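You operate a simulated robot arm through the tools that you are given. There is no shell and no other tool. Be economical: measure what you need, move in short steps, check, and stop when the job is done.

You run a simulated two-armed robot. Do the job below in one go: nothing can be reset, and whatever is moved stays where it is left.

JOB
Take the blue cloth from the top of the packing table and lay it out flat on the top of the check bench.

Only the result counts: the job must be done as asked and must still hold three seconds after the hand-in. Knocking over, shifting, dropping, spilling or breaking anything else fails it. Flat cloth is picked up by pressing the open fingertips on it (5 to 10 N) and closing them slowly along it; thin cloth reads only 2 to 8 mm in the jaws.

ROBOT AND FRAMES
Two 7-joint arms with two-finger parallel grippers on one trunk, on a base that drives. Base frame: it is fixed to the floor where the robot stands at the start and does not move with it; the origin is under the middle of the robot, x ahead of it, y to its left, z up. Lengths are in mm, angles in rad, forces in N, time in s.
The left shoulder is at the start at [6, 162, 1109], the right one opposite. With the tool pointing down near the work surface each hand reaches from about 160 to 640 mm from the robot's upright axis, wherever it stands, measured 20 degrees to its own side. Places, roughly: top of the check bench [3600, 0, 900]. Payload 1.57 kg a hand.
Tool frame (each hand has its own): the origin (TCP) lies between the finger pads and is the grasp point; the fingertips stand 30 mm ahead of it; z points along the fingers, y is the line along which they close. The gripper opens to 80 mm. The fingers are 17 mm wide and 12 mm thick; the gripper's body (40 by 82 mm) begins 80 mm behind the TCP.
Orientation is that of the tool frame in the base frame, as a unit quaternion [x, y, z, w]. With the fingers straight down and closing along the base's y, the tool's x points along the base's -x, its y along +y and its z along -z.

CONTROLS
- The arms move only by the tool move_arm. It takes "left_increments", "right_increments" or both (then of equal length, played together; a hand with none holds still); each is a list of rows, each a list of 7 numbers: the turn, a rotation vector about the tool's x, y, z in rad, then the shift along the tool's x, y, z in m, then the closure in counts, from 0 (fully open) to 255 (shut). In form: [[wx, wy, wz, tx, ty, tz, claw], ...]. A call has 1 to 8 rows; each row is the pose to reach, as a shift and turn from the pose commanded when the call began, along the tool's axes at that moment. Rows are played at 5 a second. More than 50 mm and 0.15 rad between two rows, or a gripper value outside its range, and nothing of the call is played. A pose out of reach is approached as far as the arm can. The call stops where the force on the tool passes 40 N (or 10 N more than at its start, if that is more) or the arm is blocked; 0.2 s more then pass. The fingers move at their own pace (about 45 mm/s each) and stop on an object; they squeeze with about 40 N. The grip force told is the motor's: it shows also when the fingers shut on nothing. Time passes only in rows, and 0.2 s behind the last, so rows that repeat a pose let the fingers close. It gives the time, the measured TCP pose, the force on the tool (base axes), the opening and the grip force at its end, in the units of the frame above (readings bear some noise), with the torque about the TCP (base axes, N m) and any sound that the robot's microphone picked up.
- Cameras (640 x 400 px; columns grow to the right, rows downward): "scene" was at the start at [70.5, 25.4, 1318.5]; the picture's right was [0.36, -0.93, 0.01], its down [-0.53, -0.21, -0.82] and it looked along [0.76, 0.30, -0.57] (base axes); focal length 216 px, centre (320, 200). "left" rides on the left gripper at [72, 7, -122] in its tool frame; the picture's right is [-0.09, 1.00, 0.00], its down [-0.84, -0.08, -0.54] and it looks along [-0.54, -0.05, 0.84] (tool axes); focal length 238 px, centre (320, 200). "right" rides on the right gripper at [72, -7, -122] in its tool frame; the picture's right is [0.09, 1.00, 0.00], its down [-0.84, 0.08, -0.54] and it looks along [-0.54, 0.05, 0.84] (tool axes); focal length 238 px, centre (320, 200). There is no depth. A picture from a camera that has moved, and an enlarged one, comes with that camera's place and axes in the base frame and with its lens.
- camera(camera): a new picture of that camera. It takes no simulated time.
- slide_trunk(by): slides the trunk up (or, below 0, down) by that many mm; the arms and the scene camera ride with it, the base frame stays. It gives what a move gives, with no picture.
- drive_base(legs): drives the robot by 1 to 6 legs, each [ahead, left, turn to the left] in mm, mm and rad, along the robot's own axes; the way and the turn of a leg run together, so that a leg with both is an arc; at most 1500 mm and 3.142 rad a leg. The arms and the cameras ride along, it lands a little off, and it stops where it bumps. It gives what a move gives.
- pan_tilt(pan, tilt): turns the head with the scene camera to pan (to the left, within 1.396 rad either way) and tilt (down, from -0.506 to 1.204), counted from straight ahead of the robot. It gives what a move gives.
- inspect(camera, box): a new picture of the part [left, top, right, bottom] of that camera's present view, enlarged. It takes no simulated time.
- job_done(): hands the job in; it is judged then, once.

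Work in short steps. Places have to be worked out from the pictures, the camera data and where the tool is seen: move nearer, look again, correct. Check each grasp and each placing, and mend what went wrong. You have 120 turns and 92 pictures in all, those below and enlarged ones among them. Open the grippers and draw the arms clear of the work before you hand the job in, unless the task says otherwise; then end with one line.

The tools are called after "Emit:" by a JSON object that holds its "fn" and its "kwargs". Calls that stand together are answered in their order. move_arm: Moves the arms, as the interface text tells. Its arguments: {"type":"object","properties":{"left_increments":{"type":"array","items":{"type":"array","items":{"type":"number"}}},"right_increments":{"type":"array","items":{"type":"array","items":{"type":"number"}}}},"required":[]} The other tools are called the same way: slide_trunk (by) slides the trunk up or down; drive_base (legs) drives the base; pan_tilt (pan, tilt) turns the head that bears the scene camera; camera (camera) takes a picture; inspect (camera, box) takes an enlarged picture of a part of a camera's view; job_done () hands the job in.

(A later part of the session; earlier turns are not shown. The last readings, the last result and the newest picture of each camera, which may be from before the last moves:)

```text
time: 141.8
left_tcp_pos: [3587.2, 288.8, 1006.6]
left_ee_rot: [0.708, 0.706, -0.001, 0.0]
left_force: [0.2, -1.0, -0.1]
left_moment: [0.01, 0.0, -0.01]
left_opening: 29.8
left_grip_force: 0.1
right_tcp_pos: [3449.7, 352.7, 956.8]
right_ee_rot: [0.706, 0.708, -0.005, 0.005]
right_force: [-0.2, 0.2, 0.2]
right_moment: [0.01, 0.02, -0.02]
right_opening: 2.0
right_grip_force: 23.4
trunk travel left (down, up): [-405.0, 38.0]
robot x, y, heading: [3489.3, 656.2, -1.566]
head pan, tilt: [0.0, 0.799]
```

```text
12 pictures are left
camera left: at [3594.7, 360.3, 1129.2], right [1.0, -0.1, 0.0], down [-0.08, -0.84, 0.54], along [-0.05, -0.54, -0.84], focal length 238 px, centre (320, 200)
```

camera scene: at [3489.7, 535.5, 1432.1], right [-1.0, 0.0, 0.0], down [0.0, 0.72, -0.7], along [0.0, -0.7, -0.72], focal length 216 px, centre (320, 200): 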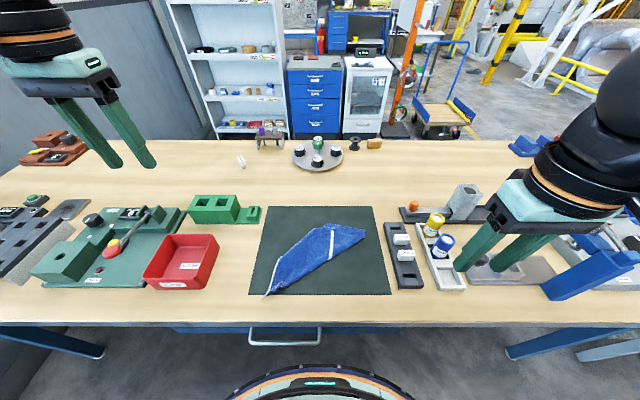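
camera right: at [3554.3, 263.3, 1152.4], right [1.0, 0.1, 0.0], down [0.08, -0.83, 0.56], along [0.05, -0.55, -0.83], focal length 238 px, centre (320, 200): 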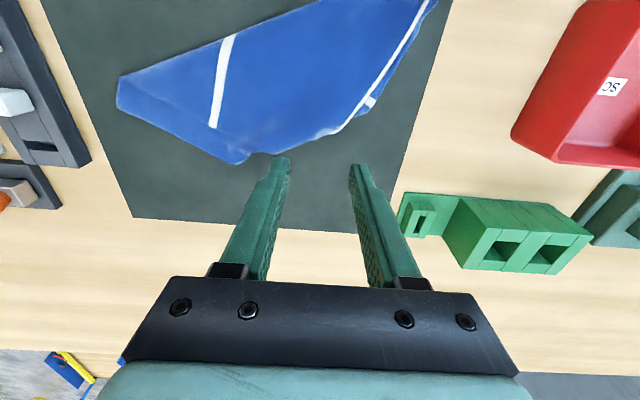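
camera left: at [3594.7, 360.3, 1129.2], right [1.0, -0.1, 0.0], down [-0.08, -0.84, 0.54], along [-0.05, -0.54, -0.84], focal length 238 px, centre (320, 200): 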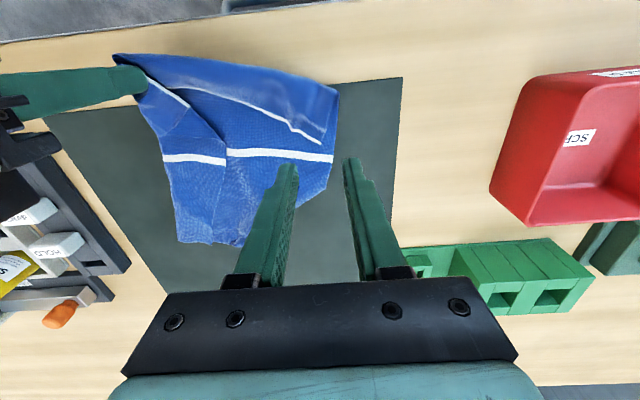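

The cloth is nearly open: only the near strip is folded over, with N1 at [3587, 277]. I'll pinch the flap's corner near [3575, 300] with the left hand.

Emit:
{"fn": "move_arm", "kwargs": {"left_increments": [[0, 0, 0, 0.011, -0.012, 0.03, 159], [0, 0, 0, 0.011, -0.012, 0.06, 159], [0, 0, 0, 0.011, -0.012, 0.085, 159]]}}

Emit:
{"fn": "move_arm", "kwargs": {"left_increments": [[0, 0, 0, 0, 0, 0.0015, 159], [0, 0, 0, 0, 0, 0.003, 159]]}}

```text
time: 142.6
left_tcp_pos: [3574.8, 300.4, 919.0]
left_ee_rot: [0.709, 0.706, -0.002, 0.0]
left_force: [0.0, 1.0, -0.5]
left_moment: [0.0, -0.01, 0.01]
left_opening: 29.8
left_grip_force: 0.1
right_tcp_pos: [3450.0, 352.7, 958.8]
right_ee_rot: [0.706, 0.708, -0.005, 0.006]
right_force: [0.0, 0.2, -1.2]
right_moment: [0.01, -0.01, -0.04]
right_opening: 1.9
right_grip_force: 23.1
trunk travel left (down, up): [-405.0, 38.0]
robot x, y, heading: [3486.3, 657.3, -1.567]
head pan, tilt: [0.0, 0.799]
```

```text
time: 143.2
left_tcp_pos: [3574.4, 300.7, 915.4]
left_ee_rot: [0.709, 0.706, -0.002, 0.0]
left_force: [-0.9, 0.4, 0.3]
left_moment: [0.01, 0.0, 0.03]
left_opening: 29.9
left_grip_force: 0.0
right_tcp_pos: [3449.0, 352.7, 957.2]
right_ee_rot: [0.706, 0.708, -0.005, 0.007]
right_force: [0.0, 1.2, 0.1]
right_moment: [-0.01, -0.03, -0.01]
right_opening: 1.7
right_grip_force: 23.7
trunk travel left (down, up): [-405.0, 38.0]
robot x, y, heading: [3485.9, 656.3, -1.565]
head pan, tilt: [0.0, 0.799]
```

Emit:
{"fn": "move_arm", "kwargs": {"left_increments": [[0, 0, 0, 0, 0, 0.0012, 159], [0, 0, 0, 0, 0, 0.002, 159]]}}

```text
time: 143.8
left_tcp_pos: [3574.1, 301.1, 914.1]
left_ee_rot: [0.708, 0.706, -0.002, 0.001]
left_force: [-1.7, 0.7, 4.1]
left_moment: [0.04, -0.04, 0.02]
left_opening: 29.8
left_grip_force: 0.0
right_tcp_pos: [3449.0, 352.8, 956.0]
right_ee_rot: [0.706, 0.709, -0.005, 0.006]
right_force: [0.2, -0.1, 0.0]
right_moment: [-0.01, 0.02, -0.02]
right_opening: 1.9
right_grip_force: 23.2
trunk travel left (down, up): [-405.0, 38.0]
robot x, y, heading: [3489.5, 655.0, -1.566]
head pan, tilt: [0.0, 0.799]
```

Contact at 4 N. Closing slowly along the cloth.

Emit:
{"fn": "move_arm", "kwargs": {"left_increments": [[0, 0, 0, 0, 0, 0.0003, 170], [0, 0, 0, 0, 0, 0.0003, 184], [0, 0, 0, 0, 0, 0.0003, 198], [0, 0, 0, 0, 0, 0.0003, 212], [0, 0, 0, 0, 0, 0.0003, 226], [0, 0, 0, 0, 0, 0.0003, 240], [0, 0, 0, 0, 0, 0.0003, 255], [0, 0, 0, 0, 0, 0.0003, 255]]}}

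Emit:
{"fn": "inspect", "kwargs": {"camera": "left", "box": [200, 80, 440, 230]}}

```text
time: 145.6
left_tcp_pos: [3575.6, 301.1, 915.6]
left_ee_rot: [0.709, 0.706, -0.003, 0.0]
left_force: [-2.4, 0.3, 13.0]
left_moment: [0.02, 0.06, 0.05]
left_opening: 3.0
left_grip_force: 24.1
right_tcp_pos: [3449.8, 354.6, 957.1]
right_ee_rot: [0.706, 0.708, -0.004, 0.006]
right_force: [2.8, -1.8, -1.6]
right_moment: [-0.06, -0.04, -0.06]
right_opening: 2.1
right_grip_force: 23.4
trunk travel left (down, up): [-405.0, 38.0]
robot x, y, heading: [3485.9, 655.9, -1.564]
head pan, tilt: [0.0, 0.799]
```

```text
2.67 times, centred on (320, 155) of left
camera zoom: at [3581.8, 373.4, 1037.3], right [1.0, -0.1, 0.0], down [-0.08, -0.83, 0.55], along [-0.05, -0.54, -0.84], focal length 636 px, centre (320, 320)
```

zoom: 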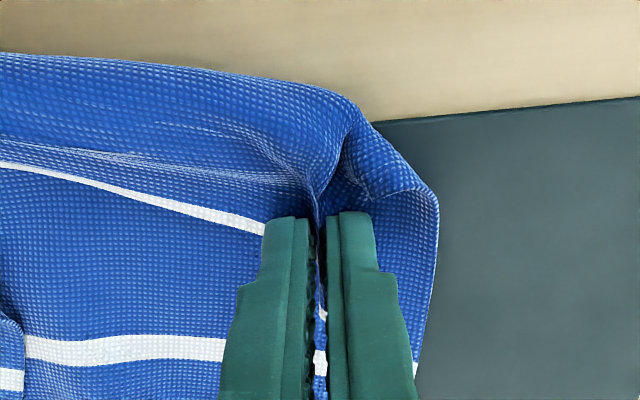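

Held at 3.0 mm with the white edge going into the jaws. I'll lift both hands together and line them up at y≈260, 160 mm apart.

Emit:
{"fn": "move_arm", "kwargs": {"left_increments": [[0, 0, 0, 0, 0, -0.03, 255], [0, 0, 0, 0, 0, -0.065, 255], [0, 0, 0, -0.005, 0, -0.1, 255], [0, 0, 0, -0.01, 0, -0.14, 255], [0, 0, 0, -0.02, -0.002, -0.18, 255], [0, 0, 0, -0.03, -0.004, -0.22, 255], [0, 0, 0, -0.036, -0.005, -0.255, 255], [0, 0, 0, -0.041, -0.005, -0.29, 255]], "right_increments": [[0, 0, 0, -0.005, -0.003, -0.025, 255], [0, 0, 0, -0.015, -0.008, -0.055, 255], [0, 0, 0, -0.03, -0.014, -0.085, 255], [0, 0, 0, -0.045, -0.02, -0.12, 255], [0, 0, 0, -0.06, -0.026, -0.155, 255], [0, 0, 0, -0.075, -0.032, -0.19, 255], [0, 0, 0, -0.085, -0.038, -0.22, 255], [0, 0, 0, -0.093, -0.041, -0.25, 255]]}}

Emit:
{"fn": "inspect", "kwargs": {"camera": "scene", "box": [216, 120, 424, 250]}}

```text
time: 147.4
left_tcp_pos: [3568.6, 262.2, 1205.1]
left_ee_rot: [0.708, 0.707, -0.002, -0.001]
left_force: [-13.8, 0.2, 0.8]
left_moment: [0.0, 0.42, 0.16]
left_opening: 3.4
left_grip_force: 24.3
right_tcp_pos: [3408.6, 264.2, 1208.2]
right_ee_rot: [0.706, 0.708, -0.003, 0.008]
right_force: [13.4, 0.1, -1.6]
right_moment: [0.02, -0.37, -0.15]
right_opening: 2.7
right_grip_force: 23.4
trunk travel left (down, up): [-405.0, 38.0]
robot x, y, heading: [3486.7, 653.1, -1.569]
head pan, tilt: [0.0, 0.799]
```

```text
3.08 times, centred on (320, 185) of scene
camera zoom: at [3490.4, 535.8, 1432.0], right [-1.0, 0.0, 0.0], down [0.0, 0.72, -0.7], along [0.0, -0.7, -0.72], focal length 663 px, centre (320, 246)
```

zoom: 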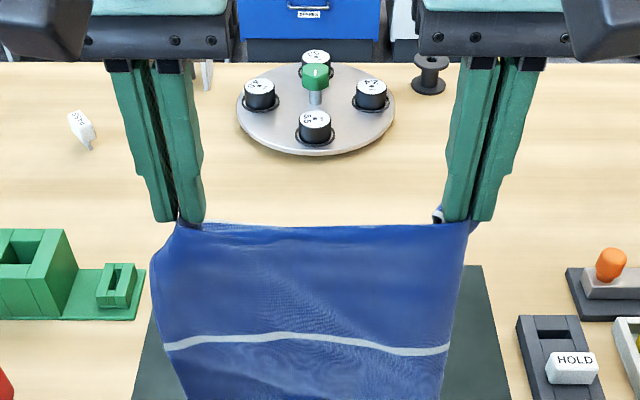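

The cloth hangs open from both near corners again. I'll relax the tension and move forward to y≈92, staying well within reach.

Emit:
{"fn": "move_arm", "kwargs": {"left_increments": [[0, 0, 0, -0.02, -0.003, 0, 255], [0, 0, 0, -0.05, -0.003, 0, 255], [0, 0, 0, -0.08, -0.003, 0, 255], [0, 0, 0, -0.11, -0.003, 0.01, 255], [0, 0, 0, -0.14, -0.003, 0.02, 255], [0, 0, 0, -0.17, -0.003, 0.03, 255], [0, 0, 0, -0.17, -0.003, 0.03, 255], [0, 0, 0, -0.17, -0.003, 0.03, 255]], "right_increments": [[0, 0, 0, -0.02, 0.003, 0.001, 255], [0, 0, 0, -0.051, 0.003, 0.002, 255], [0, 0, 0, -0.082, 0.003, 0.003, 255], [0, 0, 0, -0.112, 0.003, 0.013, 255], [0, 0, 0, -0.142, 0.003, 0.023, 255], [0, 0, 0, -0.172, 0.003, 0.033, 255], [0, 0, 0, -0.172, 0.003, 0.033, 255], [0, 0, 0, -0.172, 0.003, 0.033, 255]]}}

Emit:
{"fn": "inspect", "kwargs": {"camera": "scene", "box": [216, 120, 424, 250]}}

```text
time: 149.2
left_tcp_pos: [3567.4, 90.1, 1176.6]
left_ee_rot: [0.709, 0.705, -0.002, -0.001]
left_force: [-7.4, 0.0, 1.0]
left_moment: [0.01, 0.21, 0.09]
left_opening: 3.2
left_grip_force: 24.3
right_tcp_pos: [3411.8, 92.1, 1179.2]
right_ee_rot: [0.705, 0.709, -0.005, 0.006]
right_force: [8.8, 0.0, -0.4]
right_moment: [0.02, -0.21, -0.06]
right_opening: 2.2
right_grip_force: 23.8
trunk travel left (down, up): [-405.0, 38.0]
robot x, y, heading: [3483.7, 656.5, -1.568]
head pan, tilt: [0.0, 0.799]
```

```text
3.08 times, centred on (320, 185) of scene
camera zoom: at [3490.4, 534.9, 1432.0], right [-1.0, 0.0, 0.0], down [0.0, 0.72, -0.7], along [0.0, -0.7, -0.72], focal length 663 px, centre (320, 246)
```

zoom: 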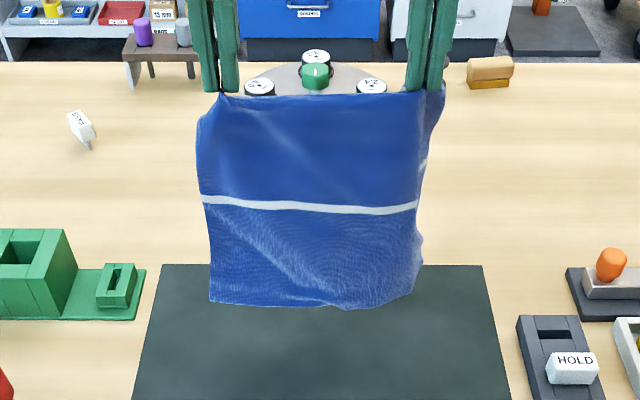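

Hanging cleanly with the bottom about touching the mat. Starting the lay: lower and pull back together.

Emit:
{"fn": "move_arm", "kwargs": {"left_increments": [[0, 0, 0, 0.003, -0.001, 0.02, 255], [0, 0, 0, 0.018, -0.001, 0.045, 255], [0, 0, 0, 0.042, -0.001, 0.07, 255], [0, 0, 0, 0.07, -0.001, 0.095, 255], [0, 0, 0, 0.1, -0.001, 0.12, 255], [0, 0, 0, 0.13, -0.001, 0.145, 255], [0, 0, 0, 0.16, -0.001, 0.17, 255]], "right_increments": [[0, 0, 0, 0.003, 0.001, 0.022, 255], [0, 0, 0, 0.017, 0.001, 0.047, 255], [0, 0, 0, 0.04, 0.001, 0.072, 255], [0, 0, 0, 0.068, 0.001, 0.097, 255], [0, 0, 0, 0.098, 0.001, 0.122, 255], [0, 0, 0, 0.128, 0.001, 0.147, 255], [0, 0, 0, 0.158, 0.001, 0.172, 255]]}}

Emit:
{"fn": "camera", "kwargs": {"camera": "left"}}

```text
time: 150.8
left_tcp_pos: [3567.1, 249.7, 1006.4]
left_ee_rot: [0.708, 0.706, -0.003, 0.001]
left_force: [-7.5, 0.5, 0.9]
left_moment: [0.01, 0.19, 0.11]
left_opening: 3.2
left_grip_force: 24.2
right_tcp_pos: [3412.5, 250.2, 1004.4]
right_ee_rot: [0.706, 0.709, -0.004, 0.007]
right_force: [7.8, -0.9, 1.5]
right_moment: [0.0, -0.28, -0.11]
right_opening: 2.3
right_grip_force: 24.1
trunk travel left (down, up): [-405.0, 38.0]
robot x, y, heading: [3487.4, 653.7, -1.568]
head pan, tilt: [0.0, 0.799]
```

```text
8 pictures are left
camera left: at [3573.4, 323.0, 1128.1], right [1.0, -0.1, 0.0], down [-0.08, -0.83, 0.55], along [-0.05, -0.54, -0.84], focal length 238 px, centre (320, 200)
```

left: 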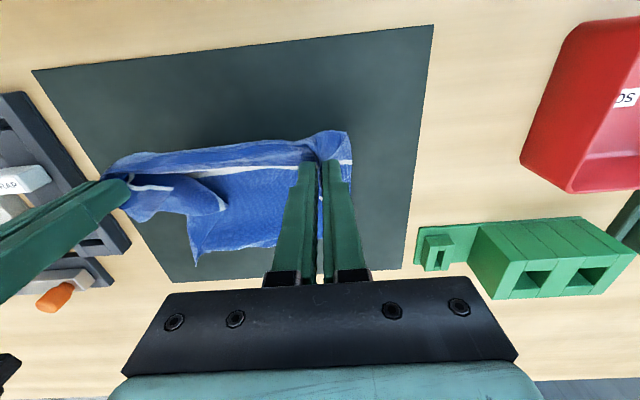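

The far edge is laid at y≈100. On the right, the N2 corner flap hangs on the far side; it will land on top, where I can flip it after. Finish lowering near taut.

Emit:
{"fn": "move_arm", "kwargs": {"left_increments": [[0, 0, 0, 0.03, 0, 0.03, 255], [0, 0, 0, 0.055, 0, 0.052, 255], [0, 0, 0, 0.078, 0, 0.072, 255], [0, 0, 0, 0.095, 0, 0.086, 255]], "right_increments": [[0, 0, 0, 0.03, 0, 0.028, 255], [0, 0, 0, 0.055, 0, 0.05, 255], [0, 0, 0, 0.078, 0, 0.07, 255], [0, 0, 0, 0.095, 0, 0.084, 255]]}}

Emit:
{"fn": "move_arm", "kwargs": {"left_increments": [[0, 0, 0, 0, 0, 0.002, 255], [0, 0, 0, 0, 0, 0.004, 255]], "right_increments": [[0, 0, 0, 0, 0, 0.002, 255], [0, 0, 0, 0, 0, 0.004, 255]]}}

```text
time: 151.8
left_tcp_pos: [3567.5, 345.3, 917.8]
left_ee_rot: [0.708, 0.706, -0.002, 0.0]
left_force: [-6.8, -0.7, 0.1]
left_moment: [0.02, 0.18, 0.14]
left_opening: 3.1
left_grip_force: 24.3
right_tcp_pos: [3413.1, 339.5, 919.3]
right_ee_rot: [0.706, 0.708, -0.004, 0.007]
right_force: [6.9, 0.1, 0.4]
right_moment: [0.03, -0.21, -0.07]
right_opening: 2.2
right_grip_force: 23.7
trunk travel left (down, up): [-405.0, 38.0]
robot x, y, heading: [3488.0, 655.0, -1.561]
head pan, tilt: [0.0, 0.799]
```

```text
time: 152.4
left_tcp_pos: [3566.2, 345.1, 915.7]
left_ee_rot: [0.708, 0.706, -0.002, 0.0]
left_force: [-6.6, -1.0, 0.9]
left_moment: [0.0, 0.2, 0.11]
left_opening: 3.1
left_grip_force: 24.2
right_tcp_pos: [3413.4, 340.3, 915.1]
right_ee_rot: [0.706, 0.708, -0.005, 0.007]
right_force: [5.5, 0.8, 5.3]
right_moment: [0.04, -0.17, -0.1]
right_opening: 2.6
right_grip_force: 23.5
trunk travel left (down, up): [-405.0, 38.0]
robot x, y, heading: [3486.4, 655.7, -1.566]
head pan, tilt: [0.0, 0.799]
```

Both tips are down. Opening slowly so the gathered folds spread out, then lifting straight up.

Emit:
{"fn": "move_arm", "kwargs": {"left_increments": [[0, 0, 0, 0, 0, 0.0015, 238], [0, 0, 0, 0, 0, 0.0015, 220], [0, 0, 0, 0, 0, 0.0015, 202], [0, 0, 0, 0, 0, 0.0015, 184], [0, 0, 0, 0, 0, 0.0015, 166], [0, 0, 0, 0, 0, 0.0015, 150], [0, 0, 0, 0, 0, -0.02, 150], [0, 0, 0, 0, 0, -0.06, 150]], "right_increments": [[0, 0, 0, 0, 0, 0, 238], [0, 0, 0, 0, 0, 0, 220], [0, 0, 0, 0, 0, 0, 202], [0, 0, 0, 0, 0, 0, 184], [0, 0, 0, 0, 0, 0, 166], [0, 0, 0, 0, 0, 0, 150], [0, 0, 0, 0, 0, -0.02, 150], [0, 0, 0, 0, 0, -0.06, 150]]}}

Emit:
{"fn": "move_arm", "kwargs": {"left_increments": [[0, 0, 0, 0, 0.03, -0.035, 150], [0, 0, 0, 0, 0.06, -0.07, 150], [0, 0, 0, 0, 0.09, -0.105, 150], [0, 0, 0, 0, 0.12, -0.14, 150], [0, 0, 0, 0, 0.16, -0.16, 150], [0, 0, 0, 0, 0.2, -0.17, 150]], "right_increments": [[0, 0, 0, 0, -0.03, -0.035, 150], [0, 0, 0, 0, -0.06, -0.07, 150], [0, 0, 0, 0, -0.09, -0.105, 150], [0, 0, 0, 0, -0.12, -0.14, 150], [0, 0, 0, 0, -0.16, -0.16, 150], [0, 0, 0, 0, -0.2, -0.17, 150]]}}

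Emit:
{"fn": "inspect", "kwargs": {"camera": "scene", "box": [224, 185, 416, 305]}}

```text
time: 154.2
left_tcp_pos: [3566.4, 347.2, 976.3]
left_ee_rot: [0.708, 0.706, -0.001, 0.0]
left_force: [0.2, -1.1, -0.5]
left_moment: [0.01, 0.0, -0.02]
left_opening: 32.9
left_grip_force: 0.1
right_tcp_pos: [3411.5, 341.9, 976.0]
right_ee_rot: [0.706, 0.709, -0.004, 0.005]
right_force: [1.0, 0.2, 0.0]
right_moment: [-0.07, 0.01, -0.01]
right_opening: 33.0
right_grip_force: 0.0
trunk travel left (down, up): [-405.0, 38.0]
robot x, y, heading: [3486.7, 655.3, -1.564]
head pan, tilt: [0.0, 0.799]
```

```text
time: 155.6
left_tcp_pos: [3768.8, 345.3, 1144.3]
left_ee_rot: [0.709, 0.705, -0.001, 0.0]
left_force: [-1.4, 0.7, -0.5]
left_moment: [0.02, 0.02, -0.03]
left_opening: 33.0
left_grip_force: 0.0
right_tcp_pos: [3211.7, 345.0, 1144.3]
right_ee_rot: [0.705, 0.709, -0.005, 0.006]
right_force: [0.8, 0.3, -0.5]
right_moment: [0.0, 0.0, -0.02]
right_opening: 32.9
right_grip_force: 0.1
trunk travel left (down, up): [-405.0, 38.0]
robot x, y, heading: [3483.7, 656.1, -1.565]
head pan, tilt: [0.0, 0.799]
```

```text
3.33 times, centred on (320, 245) of scene
camera zoom: at [3490.5, 536.2, 1432.1], right [-1.0, 0.0, 0.0], down [0.0, 0.72, -0.7], along [0.0, -0.7, -0.72], focal length 718 px, centre (320, 50)
```

zoom: 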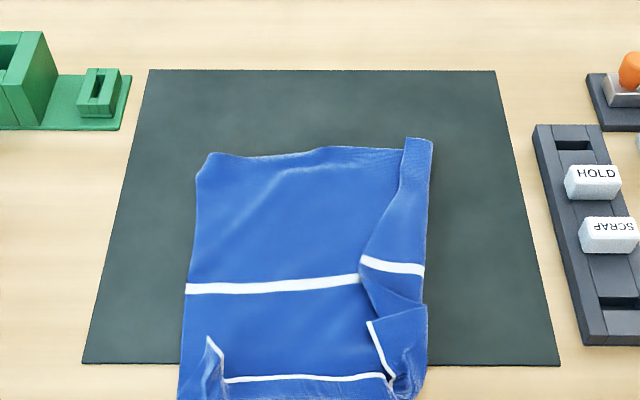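

Almost there: the near-left corner N1 is turned up (at about [3575, 312]) and a side strip on the right with N2 (about [3452, 300]) is folded over. I'll pinch both flaps and pull them outward, first moving above them.

Emit:
{"fn": "move_arm", "kwargs": {"left_increments": [[0, 0, 0, -0.002, -0.035, 0, 159], [0, 0, 0, -0.004, -0.07, 0, 159], [0, 0, 0, -0.006, -0.105, 0, 159], [0, 0, 0, -0.008, -0.14, 0, 159], [0, 0, 0, -0.01, -0.17, 0, 159], [0, 0, 0, -0.012, -0.194, 0.02, 159], [0, 0, 0, -0.012, -0.194, 0.06, 159], [0, 0, 0, -0.012, -0.194, 0.1, 159]], "right_increments": [[0, 0, 0, -0.006, 0.037, 0, 159], [0, 0, 0, -0.012, 0.074, 0, 159], [0, 0, 0, -0.018, 0.111, 0, 159], [0, 0, 0, -0.024, 0.148, 0, 159], [0, 0, 0, -0.03, 0.185, 0, 159], [0, 0, 0, -0.035, 0.221, 0.02, 159], [0, 0, 0, -0.035, 0.221, 0.06, 159], [0, 0, 0, -0.035, 0.221, 0.1, 159]]}}

Emit:
{"fn": "camera", "kwargs": {"camera": "right"}}

```text
time: 157.4
left_tcp_pos: [3574.5, 331.0, 1046.3]
left_ee_rot: [0.709, 0.705, -0.001, 0.0]
left_force: [-0.2, 0.1, 0.2]
left_moment: [0.0, -0.01, 0.01]
left_opening: 29.9
left_grip_force: 0.1
right_tcp_pos: [3436.0, 308.6, 1045.3]
right_ee_rot: [0.706, 0.708, -0.004, 0.006]
right_force: [0.2, -1.4, -0.2]
right_moment: [0.01, 0.02, 0.05]
right_opening: 30.4
right_grip_force: 0.0
trunk travel left (down, up): [-405.0, 38.0]
robot x, y, heading: [3487.6, 653.6, -1.565]
head pan, tilt: [0.0, 0.799]
```

```text
6 pictures are left
camera right: at [3427.5, 381.1, 1165.4], right [1.0, 0.1, 0.0], down [0.08, -0.83, 0.55], along [0.05, -0.55, -0.83], focal length 238 px, centre (320, 200)
```

right: 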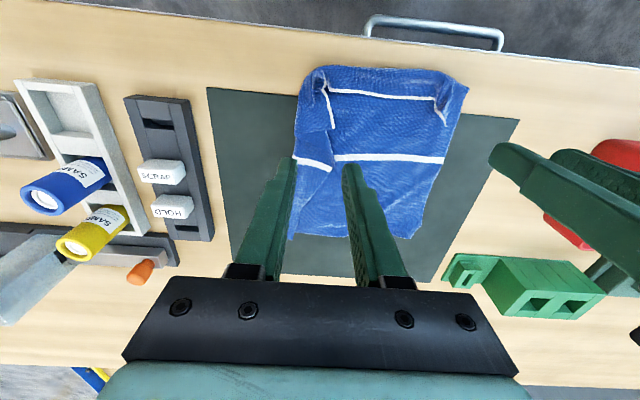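

The views agree on the flaps: right flap centre [3429, 313], left flap centre [3578, 335]. I'll narrow the openings and descend to just above.

Emit:
{"fn": "move_arm", "kwargs": {"left_increments": [[0, 0, 0, 0.003, 0.003, 0.04, 185], [0, 0, 0, 0.003, 0.003, 0.08, 185], [0, 0, 0, 0.003, 0.003, 0.11, 185], [0, 0, 0, 0.003, 0.003, 0.125, 185]], "right_increments": [[0, 0, 0, 0.003, -0.006, 0.04, 166], [0, 0, 0, 0.003, -0.006, 0.08, 166], [0, 0, 0, 0.003, -0.006, 0.11, 166], [0, 0, 0, 0.003, -0.006, 0.124, 166]]}}

Emit:
{"fn": "move_arm", "kwargs": {"left_increments": [[0, 0, 0, 0, 0, 0.0015, 185], [0, 0, 0, 0, 0, 0.003, 185]], "right_increments": [[0, 0, 0, 0, 0, 0.0015, 166], [0, 0, 0, 0, 0, 0.003, 166]]}}

```text
time: 158.4
left_tcp_pos: [3576.0, 336.0, 919.4]
left_ee_rot: [0.709, 0.705, -0.002, 0.0]
left_force: [0.6, 0.3, 0.1]
left_moment: [-0.04, 0.0, -0.02]
left_opening: 22.3
left_grip_force: 0.0
right_tcp_pos: [3429.1, 307.7, 920.4]
right_ee_rot: [0.705, 0.709, -0.006, 0.006]
right_force: [0.1, 0.2, -0.3]
right_moment: [-0.01, -0.01, -0.02]
right_opening: 28.0
right_grip_force: 0.0
trunk travel left (down, up): [-405.0, 38.0]
robot x, y, heading: [3486.9, 653.8, -1.568]
head pan, tilt: [0.0, 0.799]
```

```text
time: 159.0
left_tcp_pos: [3576.5, 336.8, 916.7]
left_ee_rot: [0.708, 0.706, -0.001, -0.001]
left_force: [0.5, 0.1, -0.4]
left_moment: [-0.02, -0.03, -0.01]
left_opening: 22.3
left_grip_force: 0.0
right_tcp_pos: [3429.4, 307.8, 918.4]
right_ee_rot: [0.706, 0.708, -0.004, 0.006]
right_force: [1.1, 0.0, -0.1]
right_moment: [0.0, 0.01, -0.01]
right_opening: 27.8
right_grip_force: 0.0
trunk travel left (down, up): [-405.0, 38.0]
robot x, y, heading: [3488.3, 656.7, -1.566]
head pan, tilt: [0.0, 0.799]
```

Emit:
{"fn": "move_arm", "kwargs": {"left_increments": [[0, 0, 0, 0, 0, 0.001, 185], [0, 0, 0, 0, 0, 0.002, 185]], "right_increments": [[0, 0, 0, 0.004, 0, 0.001, 166], [0, 0, 0, 0.004, 0, 0.0022, 166]]}}

```text
time: 159.6
left_tcp_pos: [3575.9, 336.0, 914.8]
left_ee_rot: [0.708, 0.706, 0.0, 0.0]
left_force: [0.4, 0.7, 2.4]
left_moment: [-0.01, 0.02, -0.01]
left_opening: 21.9
left_grip_force: 0.0
right_tcp_pos: [3427.8, 312.8, 916.1]
right_ee_rot: [0.705, 0.709, -0.005, 0.007]
right_force: [0.1, -0.2, 2.2]
right_moment: [-0.02, 0.05, -0.02]
right_opening: 28.0
right_grip_force: 0.0
trunk travel left (down, up): [-405.0, 38.0]
robot x, y, heading: [3489.1, 652.3, -1.571]
head pan, tilt: [0.0, 0.799]
```

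Both touch at about 2 N. A touch more press, then close slowly.

Emit:
{"fn": "move_arm", "kwargs": {"left_increments": [[0, 0, 0, 0, 0, 0.0005, 185], [0, 0, 0, 0, 0, 0.0005, 196], [0, 0, 0, 0, 0, 0.0005, 208], [0, 0, 0, 0, 0, 0.0005, 220], [0, 0, 0, 0, 0, 0.0005, 232], [0, 0, 0, 0, 0, 0.0005, 244], [0, 0, 0, 0, 0, 0.0005, 255], [0, 0, 0, 0, 0, 0.0005, 255]], "right_increments": [[0, 0, 0, 0, 0, 0.0005, 166], [0, 0, 0, 0, 0, 0.0005, 182], [0, 0, 0, 0, 0, 0.0005, 198], [0, 0, 0, 0, 0, 0.0005, 213], [0, 0, 0, 0, 0, 0.0005, 228], [0, 0, 0, 0, 0, 0.0005, 242], [0, 0, 0, 0, 0, 0.0005, 255], [0, 0, 0, 0, 0, 0.0005, 255]]}}

```text
time: 161.4
left_tcp_pos: [3575.9, 335.1, 915.1]
left_ee_rot: [0.708, 0.706, -0.002, 0.0]
left_force: [-3.1, 0.2, 7.5]
left_moment: [-0.04, 0.12, -0.03]
left_opening: 2.4
left_grip_force: 23.7
right_tcp_pos: [3428.1, 312.4, 915.9]
right_ee_rot: [0.706, 0.709, -0.005, 0.007]
right_force: [0.3, -0.7, 9.1]
right_moment: [-0.05, -0.02, 0.0]
right_opening: 2.6
right_grip_force: 23.9
trunk travel left (down, up): [-405.0, 38.0]
robot x, y, heading: [3485.2, 655.0, -1.563]
head pan, tilt: [0.0, 0.799]
```

Both flaps are gripped (2.4 and 2.6 mm). I'll lift 50 mm, carry outward and toward me with a little overshoot, then lower while easing back so the corners splay outward.

Emit:
{"fn": "move_arm", "kwargs": {"left_increments": [[0, 0, 0, 0, 0, -0.035, 255], [0, 0, 0, 0.005, 0.003, -0.06, 255], [0, 0, 0, 0.015, 0.006, -0.065, 255], [0, 0, 0, 0.025, 0.01, -0.065, 255], [0, 0, 0, 0.035, 0.014, -0.06, 255], [0, 0, 0, 0.034, 0.014, -0.04, 255], [0, 0, 0, 0.028, 0.012, -0.02, 255], [0, 0, 0, 0.022, 0.01, -0.004, 255]], "right_increments": [[0, 0, 0, 0, 0, -0.035, 255], [0, 0, 0, 0.01, -0.01, -0.06, 255], [0, 0, 0, 0.025, -0.02, -0.065, 255], [0, 0, 0, 0.042, -0.032, -0.065, 255], [0, 0, 0, 0.058, -0.045, -0.06, 255], [0, 0, 0, 0.057, -0.046, -0.04, 255], [0, 0, 0, 0.052, -0.044, -0.02, 255], [0, 0, 0, 0.046, -0.042, -0.004, 255]]}}

Emit:
{"fn": "camera", "kwargs": {"camera": "right"}}

```text
time: 163.2
left_tcp_pos: [3586.6, 357.6, 918.1]
left_ee_rot: [0.708, 0.706, -0.001, 0.0]
left_force: [-5.3, -0.2, 0.1]
left_moment: [0.01, 0.17, 0.06]
left_opening: 2.4
left_grip_force: 24.1
right_tcp_pos: [3386.6, 357.8, 918.4]
right_ee_rot: [0.706, 0.708, -0.005, 0.006]
right_force: [5.3, 0.4, 0.8]
right_moment: [0.02, -0.14, -0.11]
right_opening: 2.8
right_grip_force: 23.2
trunk travel left (down, up): [-405.0, 38.0]
robot x, y, heading: [3487.5, 653.0, -1.571]
head pan, tilt: [0.0, 0.799]
```

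```text
5 pictures are left
camera right: at [3377.4, 431.1, 1038.8], right [1.0, 0.1, 0.0], down [0.08, -0.83, 0.55], along [0.05, -0.55, -0.83], focal length 238 px, centre (320, 200)
```

right: 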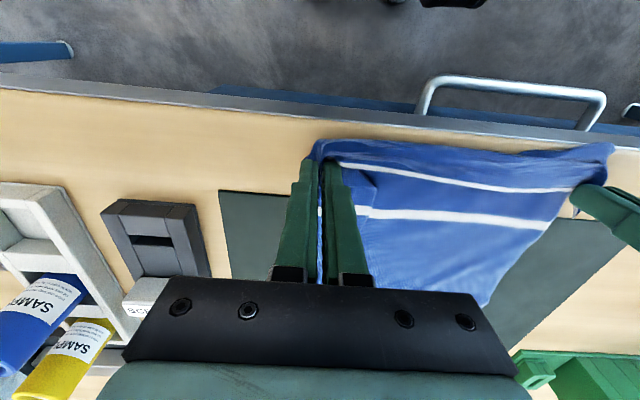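

The whole cloth slid toward me, so it must be re-laid further out, but now both near corners are held properly. I'll lift it again.

Emit:
{"fn": "move_arm", "kwargs": {"left_increments": [[0, 0, 0, 0, 0, -0.035, 255], [0, 0, 0, -0.01, 0, -0.078, 255], [0, 0, 0, -0.03, 0, -0.115, 255], [0, 0, 0, -0.055, 0, -0.15, 255], [0, 0, 0, -0.085, 0, -0.185, 255], [0, 0, 0, -0.11, 0, -0.22, 255], [0, 0, 0, -0.13, 0, -0.258, 255], [0, 0, 0, -0.14, 0, -0.295, 255]], "right_increments": [[0, 0, 0, 0, 0, -0.035, 255], [0, 0, 0, -0.01, 0, -0.078, 255], [0, 0, 0, -0.03, 0, -0.115, 255], [0, 0, 0, -0.055, 0, -0.15, 255], [0, 0, 0, -0.085, 0, -0.185, 255], [0, 0, 0, -0.11, 0, -0.22, 255], [0, 0, 0, -0.13, 0, -0.258, 255], [0, 0, 0, -0.14, 0, -0.295, 255]]}}

Emit:
{"fn": "drive_base", "kwargs": {"legs": [[20, 0, 0]]}}

```text
time: 165.0
left_tcp_pos: [3582.6, 217.8, 1214.2]
left_ee_rot: [0.708, 0.706, -0.001, 0.0]
left_force: [-4.9, 0.0, -0.1]
left_moment: [0.02, 0.14, 0.02]
left_opening: 2.5
left_grip_force: 23.8
right_tcp_pos: [3387.4, 223.8, 1215.7]
right_ee_rot: [0.706, 0.708, -0.005, 0.006]
right_force: [4.0, 0.5, -0.9]
right_moment: [-0.02, -0.12, -0.07]
right_opening: 2.5
right_grip_force: 23.8
trunk travel left (down, up): [-405.0, 38.0]
robot x, y, heading: [3485.8, 656.5, -1.565]
head pan, tilt: [0.0, 0.799]
```

```text
time: 165.8
left_tcp_pos: [3585.6, 195.8, 1213.6]
left_ee_rot: [0.708, 0.706, -0.002, 0.0]
left_force: [-3.4, -1.0, 0.0]
left_moment: [0.02, 0.16, 0.03]
left_opening: 2.7
left_grip_force: 23.7
right_tcp_pos: [3385.7, 202.7, 1213.7]
right_ee_rot: [0.706, 0.708, -0.004, 0.006]
right_force: [4.3, -0.7, -0.1]
right_moment: [0.03, -0.11, -0.06]
right_opening: 2.6
right_grip_force: 24.6
trunk travel left (down, up): [-405.0, 38.0]
robot x, y, heading: [3488.0, 635.0, -1.567]
head pan, tilt: [0.0, 0.799]
```

No bump. Forward to y≈62 with the bottom just above the mat, then let it settle.

Emit:
{"fn": "move_arm", "kwargs": {"left_increments": [[0, 0, 0, -0.02, 0, 0.01, 255], [0, 0, 0, -0.045, 0, 0.015, 255], [0, 0, 0, -0.07, 0, 0.02, 255], [0, 0, 0, -0.095, 0, 0.025, 255], [0, 0, 0, -0.115, 0, 0.028, 255], [0, 0, 0, -0.133, 0, 0.028, 255], [0, 0, 0, -0.133, 0, 0.028, 255], [0, 0, 0, -0.133, 0, 0.028, 255]], "right_increments": [[0, 0, 0, -0.021, 0, 0.01, 255], [0, 0, 0, -0.047, 0, 0.015, 255], [0, 0, 0, -0.073, 0, 0.02, 255], [0, 0, 0, -0.099, 0, 0.025, 255], [0, 0, 0, -0.12, 0, 0.028, 255], [0, 0, 0, -0.14, 0, 0.028, 255], [0, 0, 0, -0.14, 0, 0.028, 255], [0, 0, 0, -0.14, 0, 0.028, 255]]}}

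Emit:
{"fn": "inspect", "kwargs": {"camera": "scene", "box": [216, 120, 424, 250]}}

```text
time: 167.6
left_tcp_pos: [3584.2, 62.3, 1186.1]
left_ee_rot: [0.708, 0.706, -0.002, 0.001]
left_force: [-2.6, -0.7, -0.1]
left_moment: [-0.01, 0.11, 0.05]
left_opening: 2.4
left_grip_force: 23.9
right_tcp_pos: [3388.8, 64.6, 1189.3]
right_ee_rot: [0.705, 0.709, -0.005, 0.006]
right_force: [4.2, 0.6, 0.0]
right_moment: [0.0, -0.09, -0.07]
right_opening: 2.7
right_grip_force: 23.8
trunk travel left (down, up): [-405.0, 38.0]
robot x, y, heading: [3486.8, 631.8, -1.569]
head pan, tilt: [0.0, 0.799]
```

```text
3.08 times, centred on (320, 185) of scene
camera zoom: at [3490.5, 515.1, 1432.0], right [-1.0, -0.01, 0.0], down [0.0, 0.72, -0.7], along [0.0, -0.7, -0.72], focal length 663 px, centre (320, 246)
```

zoom: 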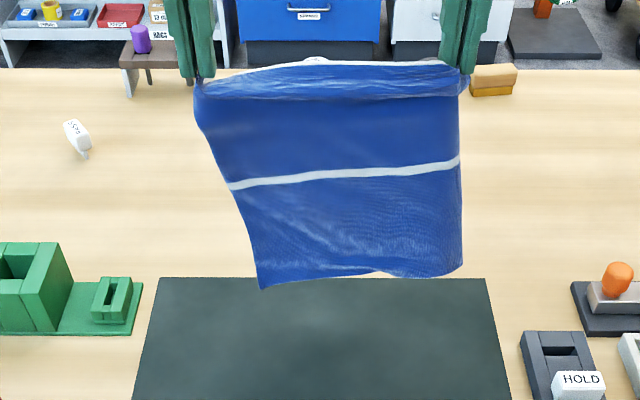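

The cloth hangs wide and straight, but its held edge strip points away from me at the top. So the right way is to lay it the opposite way: bottom edge down near me, then move the hands away. I'll back the base 40 mm and draw the hands back.

Emit:
{"fn": "drive_base", "kwargs": {"legs": [[-40, 0, 0]]}}

Emit:
{"fn": "move_arm", "kwargs": {"left_increments": [[0, 0, 0, 0.035, 0, -0.01, 255], [0, 0, 0, 0.075, 0, -0.02, 255], [0, 0, 0, 0.115, 0, -0.02, 255], [0, 0, 0, 0.155, 0, -0.02, 255], [0, 0, 0, 0.195, 0, -0.02, 255], [0, 0, 0, 0.23, 0, -0.02, 255], [0, 0, 0, 0.25, 0, -0.015, 255], [0, 0, 0, 0.25, 0, -0.01, 255]], "right_increments": [[0, 0, 0, 0.035, 0, -0.008, 255], [0, 0, 0, 0.074, 0, -0.018, 255], [0, 0, 0, 0.114, 0, -0.018, 255], [0, 0, 0, 0.153, 0, -0.018, 255], [0, 0, 0, 0.193, 0, -0.018, 255], [0, 0, 0, 0.228, 0, -0.018, 255], [0, 0, 0, 0.248, 0, -0.013, 255], [0, 0, 0, 0.248, 0, -0.008, 255]]}}

```text
time: 168.5
left_tcp_pos: [3584.7, 105.2, 1188.1]
left_ee_rot: [0.708, 0.706, -0.003, 0.001]
left_force: [-3.0, 0.8, 0.2]
left_moment: [-0.04, 0.12, 0.05]
left_opening: 2.7
left_grip_force: 24.2
right_tcp_pos: [3388.1, 105.9, 1191.4]
right_ee_rot: [0.706, 0.708, -0.005, 0.006]
right_force: [3.2, 0.3, 0.1]
right_moment: [-0.04, -0.08, -0.07]
right_opening: 2.8
right_grip_force: 24.1
trunk travel left (down, up): [-405.0, 38.0]
robot x, y, heading: [3489.4, 671.0, -1.568]
head pan, tilt: [0.0, 0.799]
```

```text
time: 170.3
left_tcp_pos: [3585.0, 353.8, 1195.8]
left_ee_rot: [0.708, 0.706, -0.002, 0.0]
left_force: [-4.8, 0.2, -1.2]
left_moment: [0.01, 0.19, 0.07]
left_opening: 2.9
left_grip_force: 23.7
right_tcp_pos: [3386.9, 352.5, 1195.3]
right_ee_rot: [0.706, 0.708, -0.005, 0.006]
right_force: [4.4, 0.2, -0.7]
right_moment: [0.0, -0.12, -0.06]
right_opening: 2.6
right_grip_force: 23.9
trunk travel left (down, up): [-405.0, 38.0]
robot x, y, heading: [3488.4, 675.4, -1.565]
head pan, tilt: [0.0, 0.799]
```

In place. Let it settle, then lower and move away together so the cloth is drawn out toward me-side first.

Emit:
{"fn": "move_arm", "kwargs": {"left_increments": [[0, 0, 0, 0, 0, 0.005, 255], [0, 0, 0, 0, 0, 0.015, 255], [0, 0, 0, 0, 0, 0.03, 255], [0, 0, 0, -0.003, 0, 0.048, 255], [0, 0, 0, -0.02, 0, 0.07, 255], [0, 0, 0, -0.045, 0, 0.095, 255], [0, 0, 0, -0.075, 0, 0.12, 255], [0, 0, 0, -0.105, 0, 0.145, 255]], "right_increments": [[0, 0, 0, 0, 0, 0.005, 255], [0, 0, 0, 0, 0, 0.015, 255], [0, 0, 0, 0, 0, 0.03, 255], [0, 0, 0, -0.003, 0, 0.048, 255], [0, 0, 0, -0.02, 0, 0.07, 255], [0, 0, 0, -0.045, 0, 0.095, 255], [0, 0, 0, -0.075, 0, 0.12, 255], [0, 0, 0, -0.105, 0, 0.145, 255]]}}

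Emit:
{"fn": "inspect", "kwargs": {"camera": "scene", "box": [200, 150, 440, 300]}}

```text
time: 172.1
left_tcp_pos: [3584.7, 248.2, 1049.7]
left_ee_rot: [0.71, 0.705, -0.001, 0.001]
left_force: [-2.7, 0.1, -0.5]
left_moment: [-0.02, 0.12, 0.07]
left_opening: 2.4
left_grip_force: 24.3
right_tcp_pos: [3386.3, 242.7, 1049.5]
right_ee_rot: [0.705, 0.709, -0.004, 0.005]
right_force: [3.8, -0.7, -0.2]
right_moment: [0.02, -0.11, -0.08]
right_opening: 2.6
right_grip_force: 24.0
trunk travel left (down, up): [-405.0, 38.0]
robot x, y, heading: [3486.3, 674.4, -1.563]
head pan, tilt: [0.0, 0.799]
```

```text
2.67 times, centred on (320, 225) of scene
camera zoom: at [3490.4, 553.9, 1432.0], right [-1.0, -0.01, 0.0], down [0.0, 0.72, -0.7], along [0.0, -0.7, -0.72], focal length 575 px, centre (320, 133)
```

zoom: 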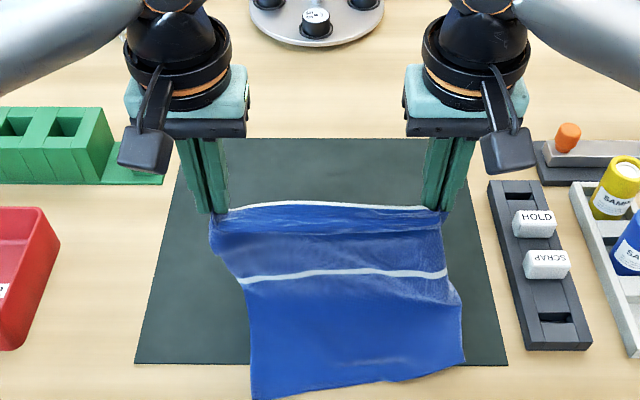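

Very good: it lies toward me with the held edge pointing away. Continue down and away until taut.

Emit:
{"fn": "move_arm", "kwargs": {"left_increments": [[0, 0, 0, -0.03, 0.001, 0.03, 255], [0, 0, 0, -0.06, 0.002, 0.06, 255], [0, 0, 0, -0.09, 0.003, 0.088, 255], [0, 0, 0, -0.118, 0.003, 0.11, 255], [0, 0, 0, -0.14, 0.003, 0.125, 255], [0, 0, 0, -0.152, 0.003, 0.13, 255]], "right_increments": [[0, 0, 0, -0.03, -0.001, 0.03, 255], [0, 0, 0, -0.06, -0.002, 0.06, 255], [0, 0, 0, -0.088, -0.003, 0.088, 255], [0, 0, 0, -0.115, -0.003, 0.11, 255], [0, 0, 0, -0.136, -0.003, 0.125, 255], [0, 0, 0, -0.148, -0.003, 0.13, 255]]}}

Emit:
{"fn": "move_arm", "kwargs": {"left_increments": [[0, 0, 0, -0.004, 0, 0.002, 255], [0, 0, 0, -0.008, 0, 0.004, 255]], "right_increments": [[0, 0, 0, -0.004, 0, 0.002, 255], [0, 0, 0, -0.008, 0, 0.004, 255]]}}

```text
time: 173.5
left_tcp_pos: [3586.4, 95.5, 921.2]
left_ee_rot: [0.708, 0.706, -0.002, -0.001]
left_force: [-7.4, 0.2, 0.0]
left_moment: [0.0, 0.25, 0.09]
left_opening: 2.6
left_grip_force: 24.4
right_tcp_pos: [3386.7, 95.9, 924.3]
right_ee_rot: [0.705, 0.709, -0.003, 0.006]
right_force: [6.6, 0.3, 0.4]
right_moment: [0.02, -0.14, -0.11]
right_opening: 2.7
right_grip_force: 24.6
trunk travel left (down, up): [-405.0, 38.0]
robot x, y, heading: [3486.3, 677.3, -1.566]
head pan, tilt: [0.0, 0.799]
```

```text
time: 174.1
left_tcp_pos: [3586.2, 88.7, 917.5]
left_ee_rot: [0.709, 0.705, -0.002, 0.0]
left_force: [-7.3, 0.1, 1.1]
left_moment: [0.01, 0.23, 0.1]
left_opening: 2.8
left_grip_force: 23.6
right_tcp_pos: [3385.8, 87.5, 919.7]
right_ee_rot: [0.705, 0.71, -0.005, 0.006]
right_force: [6.4, 0.8, 1.2]
right_moment: [0.04, -0.19, -0.12]
right_opening: 2.8
right_grip_force: 24.4
trunk travel left (down, up): [-405.0, 38.0]
robot x, y, heading: [3487.2, 676.0, -1.563]
head pan, tilt: [0.0, 0.799]
```

Taut now. Lower to light contact, then open slowly to let the pinched folds spread, and lift straight off.

Emit:
{"fn": "move_arm", "kwargs": {"left_increments": [[0, 0, 0, 0, 0, 0.002, 255], [0, 0, 0, 0, 0, 0.0035, 255]], "right_increments": [[0, 0, 0, 0, 0, 0.003, 255], [0, 0, 0, 0, 0, 0.005, 255]]}}

Emit:
{"fn": "move_arm", "kwargs": {"left_increments": [[0, 0, 0, 0, 0, 0, 240], [0, 0, 0, 0, 0, 0, 225], [0, 0, 0, 0, 0, 0, 210], [0, 0, 0, 0, 0, 0, 195], [0, 0, 0, 0, 0, 0, 180], [0, 0, 0, 0, 0, 0, 165], [0, 0, 0, 0, 0, -0.015, 165], [0, 0, 0, 0, 0, -0.05, 165]], "right_increments": [[0, 0, 0, 0, 0, 0, 240], [0, 0, 0, 0, 0, 0, 225], [0, 0, 0, 0, 0, 0, 205], [0, 0, 0, 0, 0, 0, 190], [0, 0, 0, 0, 0, 0, 170], [0, 0, 0, 0, 0, 0, 155], [0, 0, 0, 0, 0, -0.015, 155], [0, 0, 0, 0, 0, -0.05, 155]]}}

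Emit:
{"fn": "move_arm", "kwargs": {"left_increments": [[0, 0, 0, 0, 0, -0.045, 165], [0, 0, 0, 0, 0, -0.09, 165], [0, 0, 0, 0.01, 0.03, -0.12, 165], [0, 0, 0, 0.03, 0.06, -0.15, 165], [0, 0, 0, 0.06, 0.09, -0.17, 165], [0, 0, 0, 0.1, 0.115, -0.18, 165], [0, 0, 0, 0.14, 0.14, -0.18, 165], [0, 0, 0, 0.18, 0.165, -0.18, 165]], "right_increments": [[0, 0, 0, 0, 0, -0.045, 155], [0, 0, 0, 0, 0, -0.09, 155], [0, 0, 0, 0.01, -0.03, -0.12, 155], [0, 0, 0, 0.03, -0.06, -0.15, 155], [0, 0, 0, 0.06, -0.09, -0.17, 155], [0, 0, 0, 0.1, -0.115, -0.18, 155], [0, 0, 0, 0.14, -0.14, -0.18, 155], [0, 0, 0, 0.18, -0.165, -0.18, 155]]}}

Emit:
{"fn": "inspect", "kwargs": {"camera": "scene", "box": [200, 160, 440, 310]}}

```text
time: 174.7
left_tcp_pos: [3586.9, 88.3, 915.6]
left_ee_rot: [0.708, 0.706, -0.004, 0.002]
left_force: [-6.7, -1.1, 6.0]
left_moment: [0.02, 0.21, 0.05]
left_opening: 2.4
left_grip_force: 23.9
right_tcp_pos: [3385.7, 87.6, 916.1]
right_ee_rot: [0.706, 0.709, -0.006, 0.008]
right_force: [6.3, 2.8, 9.6]
right_moment: [0.11, -0.14, -0.09]
right_opening: 2.8
right_grip_force: 23.7
trunk travel left (down, up): [-405.0, 38.0]
robot x, y, heading: [3488.2, 672.6, -1.565]
head pan, tilt: [0.0, 0.799]
```

```text
time: 176.5
left_tcp_pos: [3587.3, 86.3, 965.0]
left_ee_rot: [0.708, 0.707, -0.001, 0.0]
left_force: [0.1, -0.2, -0.5]
left_moment: [-0.02, -0.02, 0.0]
left_opening: 28.3
left_grip_force: 0.2
right_tcp_pos: [3385.2, 87.2, 965.3]
right_ee_rot: [0.705, 0.709, -0.004, 0.006]
right_force: [0.2, -0.4, -0.9]
right_moment: [0.01, 0.01, 0.04]
right_opening: 31.4
right_grip_force: 0.1
trunk travel left (down, up): [-405.0, 38.0]
robot x, y, heading: [3484.9, 676.6, -1.565]
head pan, tilt: [0.0, 0.799]
```

```text
time: 178.3
left_tcp_pos: [3754.0, 271.1, 1144.6]
left_ee_rot: [0.709, 0.705, -0.002, 0.001]
left_force: [-0.2, 0.3, 0.1]
left_moment: [0.0, -0.01, 0.0]
left_opening: 28.3
left_grip_force: 0.0
right_tcp_pos: [3219.0, 272.6, 1142.7]
right_ee_rot: [0.705, 0.709, -0.005, 0.006]
right_force: [0.0, -0.1, 0.3]
right_moment: [-0.04, 0.0, 0.02]
right_opening: 31.3
right_grip_force: 0.0
trunk travel left (down, up): [-405.0, 38.0]
robot x, y, heading: [3491.1, 671.5, -1.568]
head pan, tilt: [0.0, 0.799]
```

```text
2.67 times, centred on (320, 235) of scene
camera zoom: at [3490.3, 556.7, 1432.3], right [-1.0, -0.01, 0.0], down [0.0, 0.72, -0.7], along [0.0, -0.7, -0.72], focal length 575 px, centre (320, 107)
```

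zoom: 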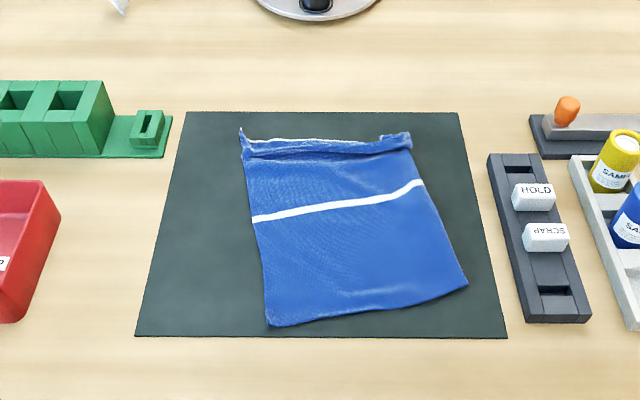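

Nearly flat now. Comparing widths (≈205 vs 249 mm), a ~45 mm strip along the right side is tucked underneath, plus a crinkle at the far hem. I'll lift the right folded edge so the strip drops, then lower moving inward so it splays outward.

Emit:
{"fn": "move_arm", "kwargs": {"right_increments": [[0, 0, 0, -0.01, 0.04, 0, 127], [0, 0, 0, -0.02, 0.08, 0, 127], [0, 0, 0, -0.028, 0.12, 0.01, 127], [0, 0, 0, -0.028, 0.137, 0.05, 127], [0, 0, 0, -0.028, 0.137, 0.095, 127], [0, 0, 0, -0.028, 0.137, 0.14, 127], [0, 0, 0, -0.028, 0.137, 0.185, 127], [0, 0, 0, -0.028, 0.137, 0.221, 127]]}}

Emit:
{"fn": "move_arm", "kwargs": {"right_increments": [[0, 0, 0, 0, 0, 0.002, 127], [0, 0, 0, 0, 0, 0.004, 127], [0, 0, 0, 0, 0, 0.006, 127]]}}

```text
time: 180.1
left_tcp_pos: [3752.6, 269.9, 1144.2]
left_ee_rot: [0.708, 0.706, -0.001, 0.001]
left_force: [-0.2, -0.1, 0.6]
left_moment: [0.04, 0.0, 0.02]
left_opening: 27.9
left_grip_force: 0.0
right_tcp_pos: [3356.3, 241.3, 922.1]
right_ee_rot: [0.707, 0.708, -0.004, 0.006]
right_force: [0.7, -0.3, -0.4]
right_moment: [0.01, -0.02, 0.01]
right_opening: 40.0
right_grip_force: 0.1
trunk travel left (down, up): [-405.0, 38.0]
robot x, y, heading: [3486.6, 673.2, -1.564]
head pan, tilt: [0.0, 0.799]
```

```text
time: 180.9
left_tcp_pos: [3753.9, 269.4, 1143.4]
left_ee_rot: [0.708, 0.706, -0.001, 0.0]
left_force: [0.1, -0.4, 1.6]
left_moment: [-0.01, 0.01, 0.04]
left_opening: 28.2
left_grip_force: 0.1
right_tcp_pos: [3356.0, 239.2, 916.2]
right_ee_rot: [0.705, 0.709, -0.005, 0.006]
right_force: [-0.6, 0.7, -0.4]
right_moment: [-0.02, -0.05, 0.0]
right_opening: 40.3
right_grip_force: 0.1
trunk travel left (down, up): [-405.0, 38.0]
robot x, y, heading: [3488.5, 673.6, -1.569]
head pan, tilt: [0.0, 0.799]
```

Emit:
{"fn": "move_arm", "kwargs": {"right_increments": [[0, 0, 0, 0, 0, 0.0015, 127], [0, 0, 0, 0, 0, 0.0018, 145], [0, 0, 0, 0, 0, 0.0018, 165], [0, 0, 0, 0, 0, 0.0018, 185], [0, 0, 0, 0, 0, 0.0018, 205], [0, 0, 0, 0, 0, 0.0018, 225], [0, 0, 0, 0, 0, 0.0018, 245], [0, 0, 0, 0, 0, 0.0018, 255]]}}

```text
time: 182.7
left_tcp_pos: [3753.0, 270.9, 1145.0]
left_ee_rot: [0.708, 0.706, -0.002, 0.0]
left_force: [-0.5, -0.5, -0.8]
left_moment: [-0.01, 0.0, -0.02]
left_opening: 28.3
left_grip_force: 0.0
right_tcp_pos: [3358.7, 239.0, 915.1]
right_ee_rot: [0.705, 0.709, -0.006, 0.007]
right_force: [1.5, -3.8, 17.8]
right_moment: [-0.05, -0.19, 0.01]
right_opening: 2.0
right_grip_force: 24.0
trunk travel left (down, up): [-405.0, 38.0]
robot x, y, heading: [3487.5, 675.1, -1.568]
head pan, tilt: [0.0, 0.799]
```

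Holding something 2.0 mm thick. Lift 70 mm and check what is beneath.

Emit:
{"fn": "move_arm", "kwargs": {"right_increments": [[0, 0, 0, 0, 0, -0.035, 255], [0, 0, 0, 0, 0, -0.07, 255], [0, 0, 0, 0, 0, -0.075, 255]]}}

Emit:
{"fn": "camera", "kwargs": {"camera": "left"}}

```text
time: 183.5
left_tcp_pos: [3752.8, 269.3, 1143.3]
left_ee_rot: [0.708, 0.706, -0.002, 0.0]
left_force: [-0.5, 0.4, -0.4]
left_moment: [0.02, 0.02, -0.02]
left_opening: 28.1
left_grip_force: 0.0
right_tcp_pos: [3356.5, 238.0, 988.7]
right_ee_rot: [0.705, 0.709, -0.004, 0.006]
right_force: [0.3, -0.5, -0.2]
right_moment: [0.01, -0.01, 0.03]
right_opening: 2.4
right_grip_force: 23.9
trunk travel left (down, up): [-405.0, 38.0]
robot x, y, heading: [3484.8, 675.1, -1.562]
head pan, tilt: [0.0, 0.799]
```

```text
1 pictures are left
camera left: at [3759.8, 341.5, 1266.4], right [1.0, -0.1, 0.0], down [-0.08, -0.84, 0.54], along [-0.05, -0.54, -0.84], focal length 238 px, centre (320, 200)
```

left: 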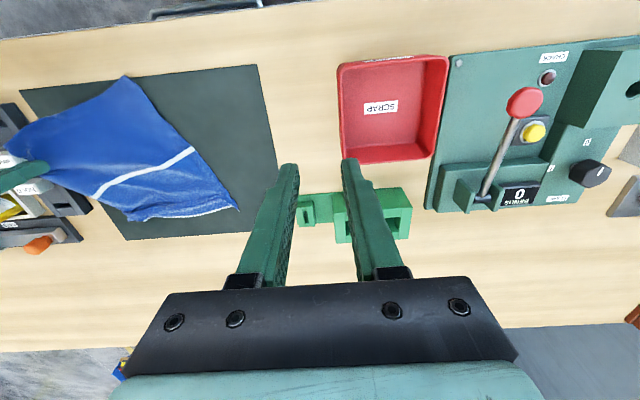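

The right edge is up in the jaws (two layers = the folded edge). I'll shift slightly outward, then lower while moving inward so the hanging strip lies outward.

Emit:
{"fn": "move_arm", "kwargs": {"right_increments": [[0, 0, 0, 0, -0.012, 0, 255], [0, 0, 0, 0, -0.022, 0.01, 255], [0, 0, 0, 0, -0.022, 0.03, 255], [0, 0, 0, 0, -0.016, 0.04, 255], [0, 0, 0, 0, -0.006, 0.05, 255], [0, 0, 0, 0, 0.006, 0.06, 255], [0, 0, 0, 0, 0.016, 0.069, 255], [0, 0, 0, 0, 0.018, 0.072, 255]]}}

Emit:
{"fn": "move_arm", "kwargs": {"right_increments": [[0, 0, 0, 0, 0, 0.0015, 240], [0, 0, 0, 0, 0, 0.0015, 222], [0, 0, 0, 0, 0, 0.0015, 204], [0, 0, 0, 0, 0, 0.0015, 186], [0, 0, 0, 0, 0, 0.0015, 168], [0, 0, 0, 0, 0, -0.005, 168], [0, 0, 0, 0, 0, -0.03, 168], [0, 0, 0, 0, 0, -0.07, 168]]}}

```text
time: 185.3
left_tcp_pos: [3752.0, 269.6, 1144.0]
left_ee_rot: [0.709, 0.706, -0.002, -0.001]
left_force: [0.5, 0.4, 0.1]
left_moment: [-0.01, 0.01, -0.04]
left_opening: 28.1
left_grip_force: 0.0
right_tcp_pos: [3375.1, 238.7, 915.6]
right_ee_rot: [0.706, 0.708, -0.006, 0.006]
right_force: [-0.7, 0.4, 2.7]
right_moment: [-0.02, 0.06, -0.01]
right_opening: 2.3
right_grip_force: 23.8
trunk travel left (down, up): [-405.0, 38.0]
robot x, y, heading: [3487.0, 672.7, -1.561]
head pan, tilt: [0.0, 0.799]
```

```text
time: 187.1
left_tcp_pos: [3752.8, 268.7, 1144.0]
left_ee_rot: [0.708, 0.706, -0.001, 0.0]
left_force: [-0.5, 0.0, -0.1]
left_moment: [-0.01, 0.03, 0.01]
left_opening: 28.1
left_grip_force: 0.1
right_tcp_pos: [3373.7, 240.5, 985.4]
right_ee_rot: [0.706, 0.708, -0.005, 0.006]
right_force: [0.3, 1.1, -0.5]
right_moment: [0.05, -0.02, 0.02]
right_opening: 27.2
right_grip_force: 0.1
trunk travel left (down, up): [-405.0, 38.0]
robot x, y, heading: [3487.8, 674.1, -1.563]
head pan, tilt: [0.0, 0.799]
```

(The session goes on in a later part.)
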